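You operate a simulated robot arm through the tools that you are given. There is no shell and no other tool. Be economical: measure what you need, move in short steps, check, and stop when the job is done.

Carry out the task below with a simulated robot arm. There is one attempt and no reset: what you move stays moved.

Task
Take the slim chute and leave it on the shelf over the rework bench.

Only the result counts: the job must be done as asked and must still hold three seconds after the hand-in. Knocking over, shifting, dropping, spilling or breaking anything else fails it.

Robot
A 7-joint arm with a two-finger parallel gripper, fixed in place. Base frame: the origin is at the foot of the arm, x ahead of it, y to its left, z up. Readings come in mm, rad, newtons and seconds.
With the tool pointing down near the work surface it reaches from about 220 to 580 mm from the base axis. Its first joint turns from -1.152 to 1.152 rad. Payload 2.5 kg.
Tool frame: the origin (TCP) lies between the finger pads and is the grasp point; the fingertips stand 23 mm ahead of it; z points along the fingers, y is the line along which they close. The gripper opens to 94 mm. The fingers are 38 mm wide and 10 mm thick; the gripper's body (54 by 96 mm) begins 39 mm behind the TCP.
Orientation is that of the tool frame in the base frame, as a unit quaternion [w, x, y, z]. With the fingers straight down and closing along the base's y, the tool's x points along the base's -x, its y along +y and its z along -z.

Tools
- The arm moves only by the tool jog_arm. Its argument "rows" is a list of rows, each a list of 5 numbers: the shift along the base's x, y, z in units of 500 mm (1.0 is 500 mm), then the turn about the base's z in units of 45 degrees (1.0 is 45 degrees), then the opening, from 0 (shut) to 1 (fully open). In form: [[tx, ty, tz, yaw, jaw], ...]. A call has 1 to 10 rows; each row is the pose to reach, as a shift and turn from the pose commanded when the call began. A call with a number of a shift or a turn outside -1 to 1 is refused whole. A row lasts 0.2 s, in which the tool goes at most 50 mm and 0.15 rad; a call with a longer step from one row to the next is refused whole, and so is a gripper value outside its range. A pose out of reach is approached as far as the arm can. The call stops where the force on the tool passes 40 N (or 10 N more than at its start, if that is more) or the arm is blocked; 0.2 s more then pass. Each finger travels about 108 mm/s and halts on what it meets, pressing with about 36 N; the grip force reading is that of the motor and also rises with nothing between the fingers. The clock runs only during rows and for 0.2 s after the last one: add rows that repeat a pose to give the fingers time. The reply holds the time, the measured pose of the TCP, the force on the tool along the base axes, the opening and the grip force, in the units named above and with some noise, and new pictures: "show" is both (left out), scene, wrist or none.
- Cameras (640 x 400 px; columns grow to the right, rows downward): "scene" is fixed at [114.5, -398.8, 558.6]; the picture's right is [0.93, -0.37, 0.00], its down [-0.16, -0.40, -0.90] and it looks along [0.33, 0.84, -0.43] (base axes); focal length 214 px, centre (320, 200). "wrist" rides on the gripper at [-39, 0, -44] in the tool frame; the picture's right is [0.00, -1.00, 0.00], its down [0.97, 0.00, -0.24] and it looks along [0.24, 0.00, 0.97] (tool axes); focal length 218 px, centre (320, 200). There is no depth. A picture from a camera that has moved, and an enlarged one, comes with that camera's place and axes in the base frame and with its lens. The place of the scene camera against the robot may be out by one fixed shift of up to 18 mm in any direction.
- close_up(camera, box): a new picture of the part [left, top, right, bottom] of that camera's present view, enlarged. No time passes.
- sign_off(): hands the job in; it is judged then, once.

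Work in short steps. Places have to be worked out from the pictures, the camera data and where the tool is seen: move nearer, look again, correct. Check each grasp and each placing, and mend what went wrong. You have 90 turns and 170 pictures in all, those below and enlarged ones among them. Open the gripper and draw the arm clear of the work before you hand the job in, unless the task says otherwise; then end with one line.

The tools are called after "Request:" as a command line: name --pt "numbers of a row" for each row, then --argument value for the rest, lists and objects as JSON in quotes. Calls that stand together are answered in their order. jog_arm: Moves the arm, as the interface text tells. Its arguments: {"type":"object","properties":{"rows":{"type":"array","items":{"type":"array","items":{"type":"number"}}},"show":{"type":"string","enum":["both","scene","wrist","none"]}},"required":["rows"]} The other tools are called the same way: close_up (camera, box) takes an enlarged picture of a part of a camera's view; sign_off () hands the job in.

At the start:

```text
time: 0.0
ee_pos: [309.0, -142.4, 514.4]
tcp_rot: [0.0, 0.0, 1.0, 0.0]
ft_force: [0.0, -0.3, -0.2]
width: 93.9
grasp_force: 0.0
```

scene: 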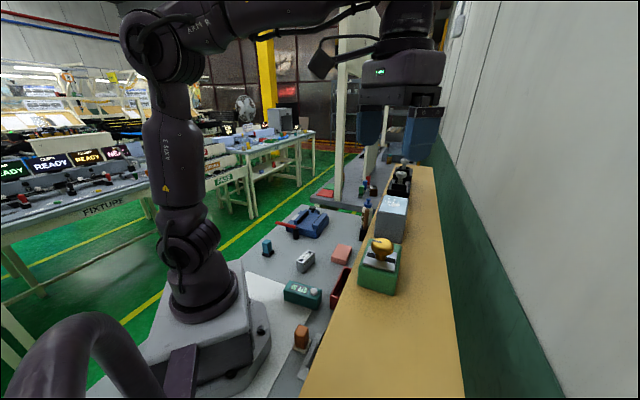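
wrist: 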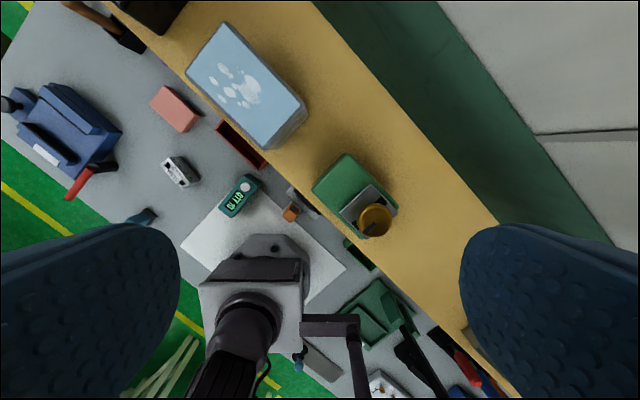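

I see a bench with several items and a wooden shelf at the right. I'll enlarge both views to identify the chute.

Request:
close_up --camera "scene" --box '[220, 150, 470, 400]'

Request:
close_up --camera "wrist" --box '[100, 60, 400, 260]'

Request:
close_up --camera "wrist" --box '[260, 180, 560, 400]'

```text
1.60 times, centred on (345, 275) of scene
camera zoom: at [114.5, -398.8, 558.6], right [0.93, -0.37, 0.0], down [-0.16, -0.4, -0.9], along [0.33, 0.84, -0.43], focal length 343 px, centre (280, 80)
```

zoom: 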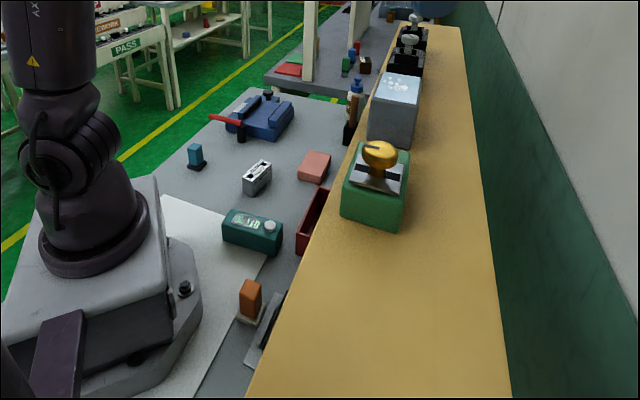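

```text
2.00 times, centred on (250, 160) of wrist
camera zoom: at [348.6, -142.5, 556.6], right [0.0, -1.0, 0.0], down [-0.97, 0.0, 0.24], along [-0.24, 0.0, -0.97], focal length 436 px, centre (460, 280)
```

zoom: 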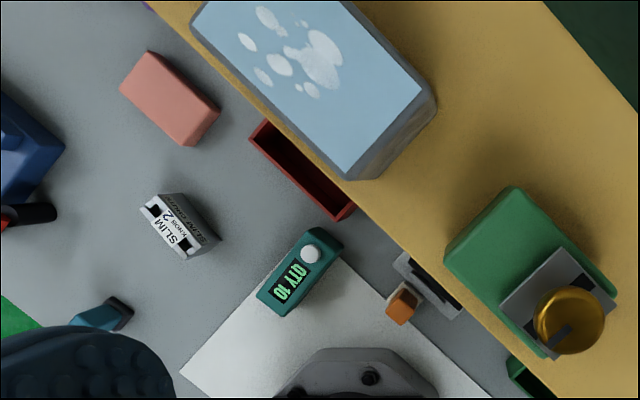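

```text
1.82 times, centred on (410, 290) of wrist
camera zoom: at [348.6, -142.5, 556.6], right [0.0, -1.0, 0.0], down [-0.97, 0.0, 0.24], along [-0.24, 0.0, -0.97], focal length 397 px, centre (156, 36)
```

zoom: 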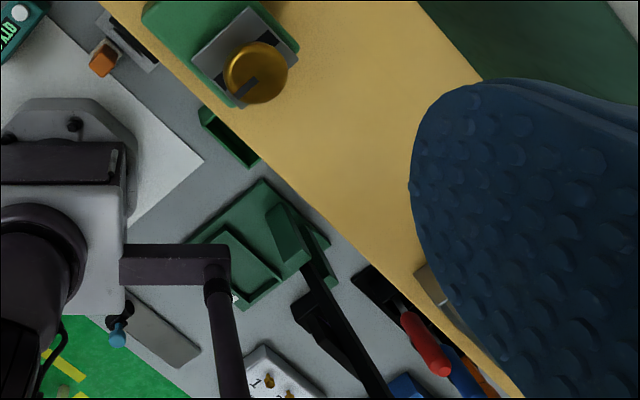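

The small white block reads "SLIM"; I'll read it more closely before committing.

Request:
close_up --camera "wrist" --box '[150, 140, 220, 200]'

Request:
close_up --camera "scene" --box '[280, 230, 340, 290]'

Request:
close_up --camera "scene" --box '[280, 310, 340, 380]'

```text
6.67 times, centred on (185, 170) of wrist
camera zoom: at [348.6, -142.5, 556.6], right [0.0, -1.0, 0.0], down [-0.97, 0.0, 0.24], along [-0.24, 0.0, -0.97], focal length 1455 px, centre (1220, 400)
```

zoom: 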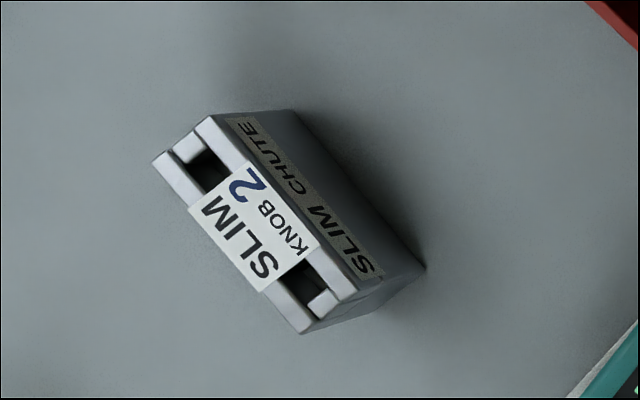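

```text
6.67 times, centred on (310, 260) of scene
camera zoom: at [114.5, -398.8, 558.6], right [0.93, -0.37, 0.0], down [-0.16, -0.4, -0.9], along [0.33, 0.84, -0.43], focal length 1430 px, centre (387, -200)
```

zoom: 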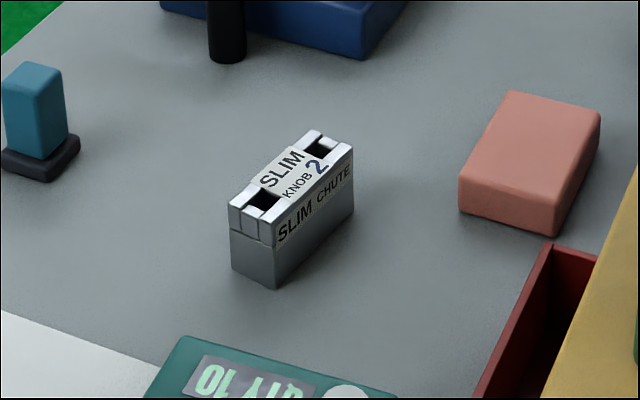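

```text
5.71 times, centred on (310, 345) of scene
camera zoom: at [114.5, -398.8, 558.6], right [0.93, -0.37, 0.0], down [-0.16, -0.4, -0.9], along [0.33, 0.84, -0.43], focal length 1226 px, centre (377, -629)
```

zoom: 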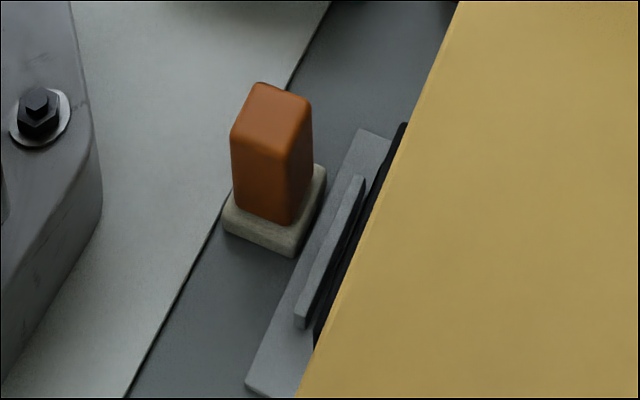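

The chute is the block labelled "SLIM CHUTE", at roughly (288, 205), with its long axis about 39° from x. I'll move above it at height with the yaw turned to match.

Request:
jog_arm --pt "0 0.085 0 0.11 1" --pt "0 0.17 0 0.22 1" --pt "0 0.255 0 0.33 1" --pt "0 0.34 -0.03 0.44 1" --pt "0 0.425 -0.08 0.55 1" --pt "-0.02 0.51 -0.13 0.66 1" --pt "-0.03 0.59 -0.18 0.77 1" --pt "-0.04 0.67 -0.23 0.87 1" --pt "-0.04 0.67 -0.3 0.87 1"

```text
refused: row 6 steps farther than a row can; nothing moved
```

One step was too long, so I'll resend with smaller increments.

Request:
jog_arm --pt "0 0.085 0 0.11 1" --pt "0 0.17 0 0.22 1" --pt "0 0.255 0 0.33 1" --pt "0 0.34 -0.03 0.44 1" --pt "-0.01 0.42 -0.08 0.55 1" --pt "-0.02 0.5 -0.13 0.66 1" --pt "-0.03 0.58 -0.18 0.77 1" --pt "-0.04 0.66 -0.23 0.87 1" --pt "-0.04 0.67 -0.3 0.87 1"

```text
time: 2.0
ee_pos: [288.7, 192.2, 362.5]
tcp_rot: [0.001, -0.335, 0.942, 0.0]
ft_force: [-0.8, -0.4, 0.6]
width: 94.1
grasp_force: 0.2
camera wrist: at [319.2, 218.6, 406.3], right [0.63, -0.77, 0.0], down [-0.75, -0.61, 0.24], along [-0.19, -0.15, -0.97], focal length 218 px, centre (320, 200)
```

scene: 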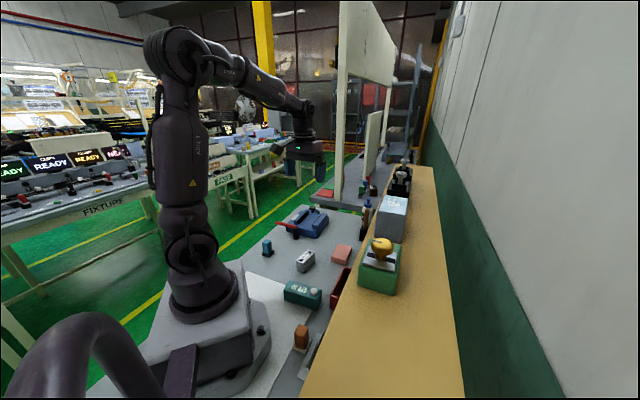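
wrist: 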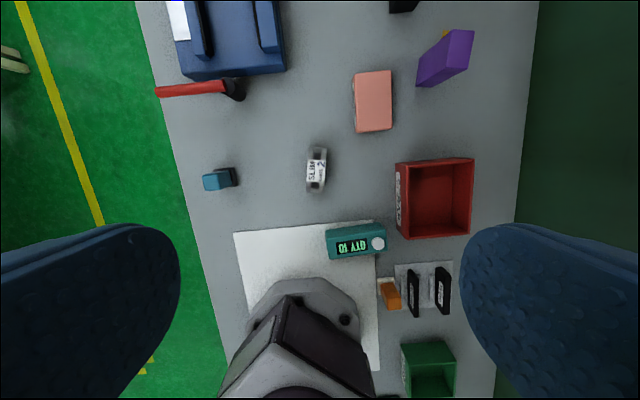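

The chute's top sits near (285, 199) at about z = 48. I'll zoom in to check its axis before descending.

Request:
close_up --camera "wrist" --box '[270, 130, 370, 210]'

```text
5.00 times, centred on (320, 170) of wrist
camera zoom: at [319.2, 218.6, 406.3], right [0.63, -0.77, 0.0], down [-0.75, -0.61, 0.24], along [-0.19, -0.15, -0.97], focal length 1091 px, centre (320, 350)
```

zoom: 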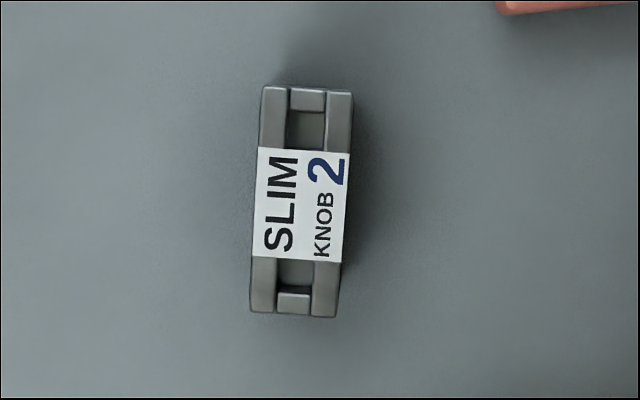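

Top centre is near (284, 200), with the axis about 3.5° clockwise of my present yaw. I'll correct that, come down to about z = 130 and look again.

Request:
jog_arm --pt "-0.005 0.008 -0.09 -0.04 1" --pt "-0.01 0.015 -0.18 -0.08 1" --pt "-0.01 0.015 -0.27 -0.08 1" --pt "-0.01 0.015 -0.36 -0.08 1" --pt "-0.01 0.015 -0.45 -0.08 1" --show "wrist"

```text
time: 3.2
ee_pos: [284.0, 199.0, 139.1]
tcp_rot: [0.0, -0.305, 0.952, 0.0]
ft_force: [0.8, 0.6, 1.1]
width: 94.2
grasp_force: 0.2
camera wrist: at [316.5, 222.2, 181.7], right [0.58, -0.81, 0.0], down [-0.79, -0.56, 0.24], along [-0.2, -0.14, -0.97], focal length 218 px, centre (320, 200)
```

wrist: 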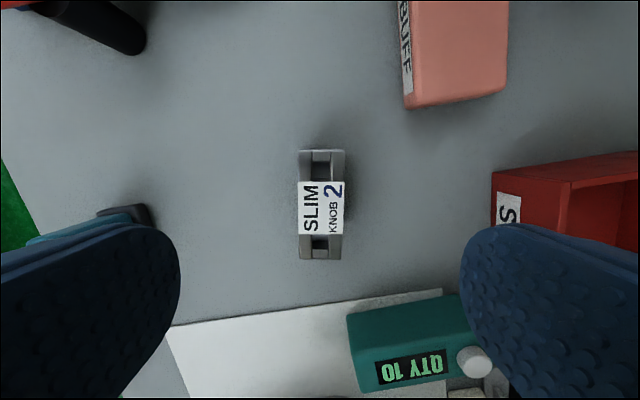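

Aligned: the chute is upright, centred about (286, 200) and clear of its neighbours. I'll descend to z ≈ 29 and close.

Request:
jog_arm --pt "0.004 0.002 -0.08 0 1" --pt "0.004 0.002 -0.16 0 1" --pt "0.004 0.002 -0.2 0 1" --pt "0.004 0.002 -0.22 0 1" --pt "0.004 0.002 -0.22 0 0.6" --pt "0.004 0.002 -0.22 0 0.3" --pt "0.004 0.002 -0.22 0 0.2" --pt "0.004 0.002 -0.22 0 0.2"

```text
time: 5.0
ee_pos: [285.2, 200.7, 27.9]
tcp_rot: [0.0, -0.306, 0.952, 0.0]
ft_force: [0.4, -0.3, -0.4]
width: 29.7
grasp_force: 35.4
camera wrist: at [318.1, 223.0, 71.2], right [0.58, -0.81, 0.0], down [-0.79, -0.56, 0.24], along [-0.2, -0.14, -0.97], focal length 218 px, centre (320, 200)
```

scene: 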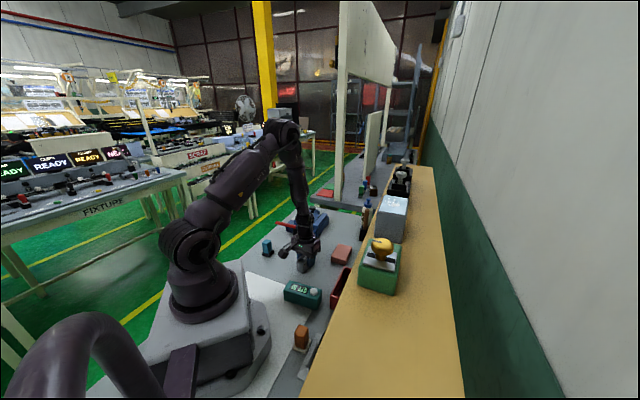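
wrist: 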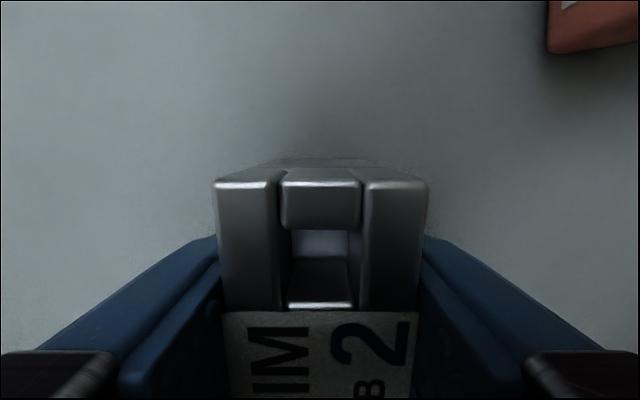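

Gripped at 29.7 mm with 35 N. I'll lift straight up and check that it comes along.

Request:
jog_arm --pt "0 0 0.03 0 0.2" --pt "0 0 0.1 0 0.2" --pt "0 0 0.19 0 0.2" --pt "0 0 0.28 0 0.2" --pt "0 0 0.37 0 0.2" --pt "0 0 0.46 0 0.2" --pt "0 0 0.55 0 0.2" --pt "0 0 0.64 0 0.2" --pt "0 0 0.73 0 0.2" --pt "0 0 0.82 0 0.2"

```text
time: 7.2
ee_pos: [284.5, 201.8, 437.3]
tcp_rot: [0.0, -0.306, 0.952, 0.0]
ft_force: [0.4, 0.0, -3.2]
width: 29.4
grasp_force: 36.1
camera wrist: at [317.0, 224.4, 482.0], right [0.58, -0.81, 0.0], down [-0.79, -0.57, 0.24], along [-0.2, -0.14, -0.97], focal length 218 px, centre (320, 200)
```

scene: 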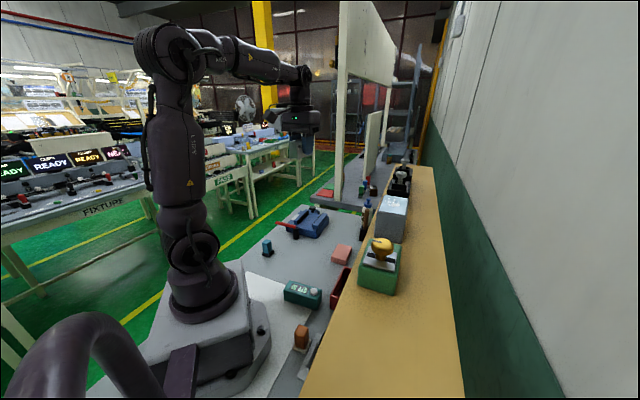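
wrist: 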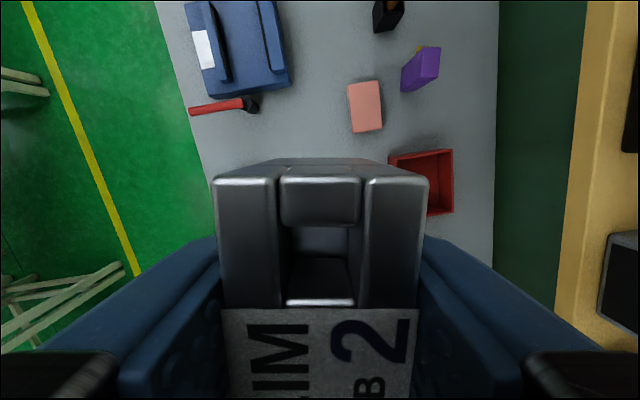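

The chute is held, and triangulation puts the shelf top near z ≈ 280, with its front edge running from (344, -70) to (175, -230). I'll carry it high on an arc toward the empty near end of the shelf and look again.

Request:
jog_arm --pt "0 0 0.08 0 0.2" --pt "0.04 -0.08 0.08 0 0.2" --pt "0.07 -0.17 0.08 0 0.2" --pt "0.09 -0.26 0.08 0 0.2" --pt "0.1 -0.355 0.08 0.03 0.2" --pt "0.1 -0.45 0.08 0.06 0.2" --pt "0.085 -0.545 0.08 0.09 0.2" --pt "0.06 -0.635 0.08 0.12 0.2" --pt "0.01 -0.715 0.08 0.15 0.2" --pt "-0.04 -0.795 0.08 0.17 0.2"

```text
time: 9.4
ee_pos: [264.1, -196.3, 478.7]
tcp_rot: [0.0, -0.368, 0.93, 0.0]
ft_force: [0.6, 0.1, -1.4]
width: 29.7
grasp_force: 35.6
camera wrist: at [294.0, -169.1, 521.4], right [0.69, -0.73, 0.0], down [-0.71, -0.67, 0.24], along [-0.17, -0.16, -0.97], focal length 218 px, centre (320, 200)
```

scene: 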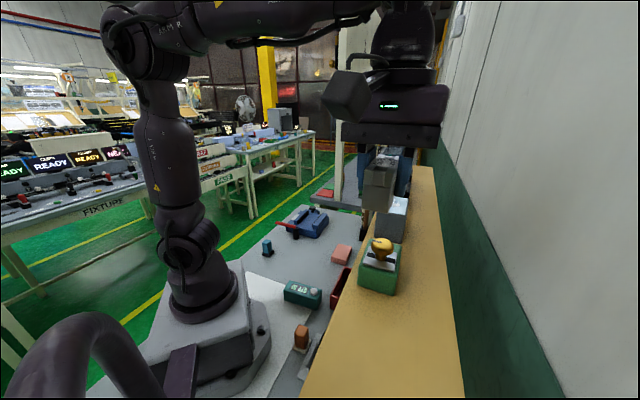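
wrist: 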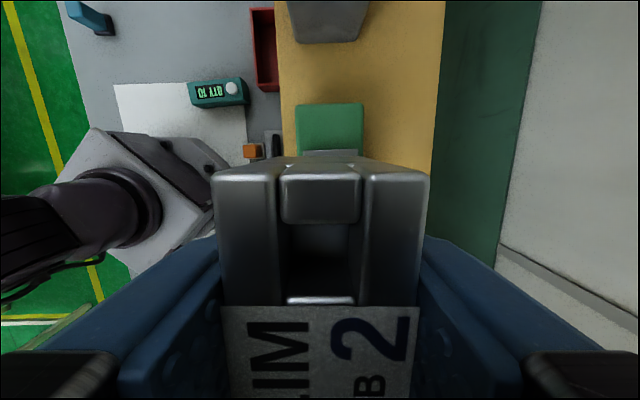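

The shelf is clear ahead of the green box. Target centre is about (222, -296), mid-width and 90 mm from the box's near face. I'll move there, then lower partway.

Request:
jog_arm --pt "-0.03 -0.07 0 0 0.2" --pt "-0.06 -0.14 0 0 0.2" --pt "-0.086 -0.2 0 0 0.2" --pt "-0.086 -0.2 -0.08 0 0.2" --pt "-0.086 -0.2 -0.16 0 0.2" --pt "-0.086 -0.2 -0.24 0 0.2"

```text
time: 10.8
ee_pos: [222.2, -297.1, 358.2]
tcp_rot: [0.0, -0.368, 0.93, 0.0]
ft_force: [0.3, 0.6, -1.8]
width: 29.7
grasp_force: 36.0
camera wrist: at [252.1, -270.5, 401.2], right [0.68, -0.73, 0.0], down [-0.71, -0.66, 0.24], along [-0.17, -0.16, -0.97], focal length 218 px, centre (320, 200)
```

scene: 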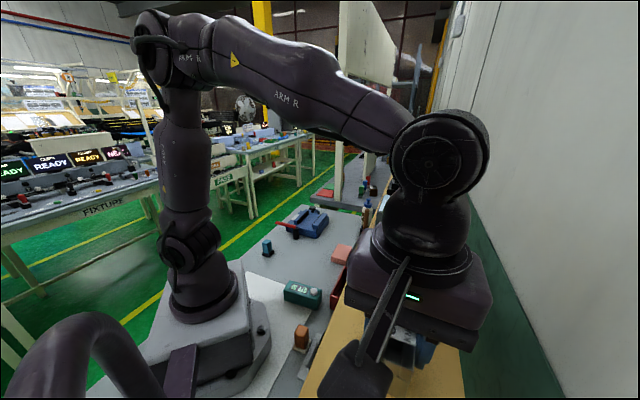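
wrist: 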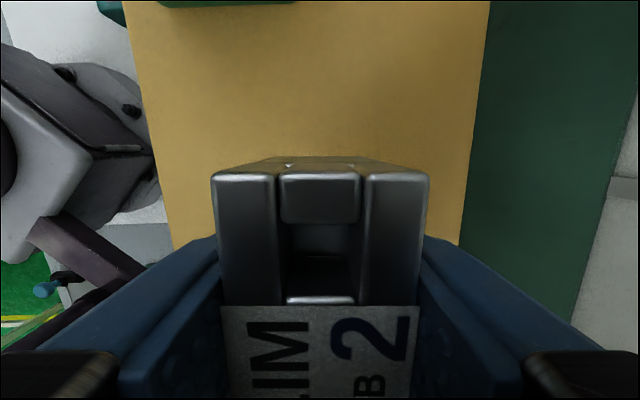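

Clear all around, and the shelf top now looks like z ≈ 285–293, so contact should come at TCP z ≈ 316–324. I'll lower gently and watch the force.

Request:
jog_arm --pt "0 0 -0.03 0 0.2" --pt "0 0 -0.056 0 0.2" --pt "0 0 -0.06 0 0.2" --pt "0 0 -0.064 0 0.2" --pt "0 0 -0.068 0 0.2" --show "wrist"

```text
time: 12.0
ee_pos: [222.9, -297.5, 323.7]
tcp_rot: [0.001, -0.368, 0.93, -0.001]
ft_force: [0.6, -0.9, 10.7]
width: 29.9
grasp_force: 34.9
camera wrist: at [252.6, -270.5, 367.7], right [0.68, -0.73, 0.0], down [-0.71, -0.66, 0.24], along [-0.17, -0.17, -0.97], focal length 218 px, centre (320, 200)
```

wrist: 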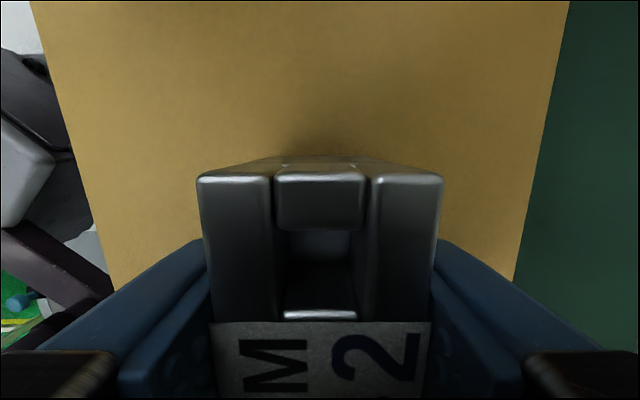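

Contact: force rose to about +11 N at z ≈ 324 and the chute has seated against the shelf. I'll open the jaws gently in place.

Request:
jog_arm --pt "0 0 0 0 0.28" --pt "0 0 0 0 0.36" --pt "0 0 0 0 0.46" --pt "0 0 0 0 0.56" --pt "0 0 0 0 0.65" --pt "0 0 0 0 0.65" --show "wrist"

```text
time: 13.4
ee_pos: [222.8, -297.8, 323.9]
tcp_rot: [0.0, -0.368, 0.93, 0.001]
ft_force: [0.2, 0.2, -0.3]
width: 61.1
grasp_force: 0.0
camera wrist: at [252.5, -270.2, 367.7], right [0.69, -0.73, 0.0], down [-0.71, -0.67, 0.24], along [-0.17, -0.16, -0.97], focal length 218 px, centre (320, 200)
```

wrist: 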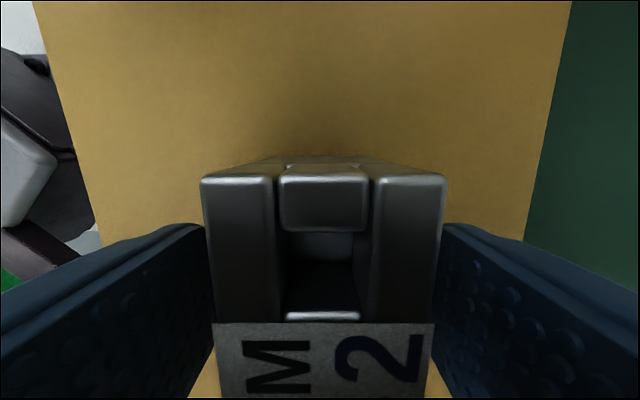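

The chute stands free between the open fingers with no force on the tool. I'll retreat straight up, then move back toward the base side.

Request:
jog_arm --pt "0 0 0.04 0 0.65" --pt "0 0 0.1 0 0.65" --pt "0 0 0.18 0 0.65" --pt "0 0 0.26 0 0.65" --pt "0 0 0.34 0 0.65" --pt "0.04 0.08 0.34 0 0.65" --pt "0.08 0.16 0.34 0 0.65" --pt "0.11 0.245 0.34 0 0.65" --pt "0.13 0.335 0.34 0 0.65" --pt "0.15 0.425 0.34 0 0.65"

```text
time: 15.6
ee_pos: [296.4, -83.2, 494.5]
tcp_rot: [0.001, -0.368, 0.93, 0.0]
ft_force: [0.6, -1.2, 0.2]
width: 61.1
grasp_force: 0.1
camera wrist: at [326.7, -56.2, 537.8], right [0.68, -0.73, 0.0], down [-0.71, -0.66, 0.24], along [-0.18, -0.16, -0.97], focal length 218 px, centre (320, 200)
```

scene: 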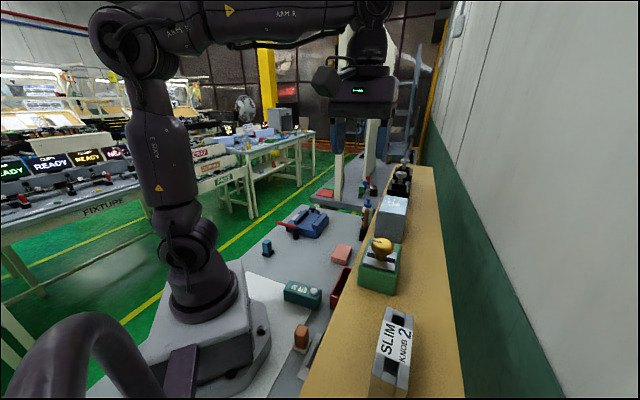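
wrist: 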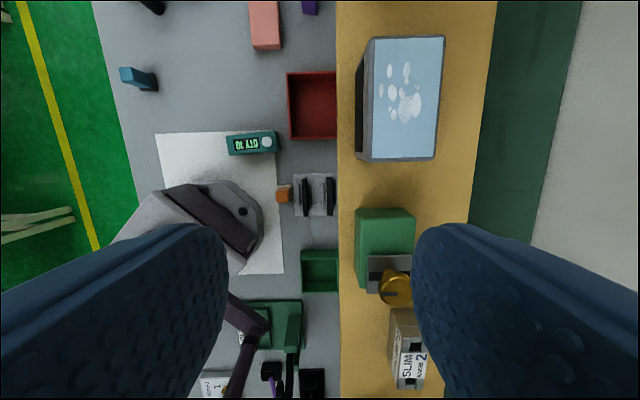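

The chute stands upright on the shelf, clear of the green box. Nothing else has moved, and the arm is clear with the gripper open, so I'm handing in.

Request:
sign_off

```text
The job is handed in.
```

The slim chute is standing upright on the shelf over the bench, the gripper is open and clear, and the job is handed in. I took this to be the rework bench because its shelf was the only one I saw within reach; I did not see a sign on it.
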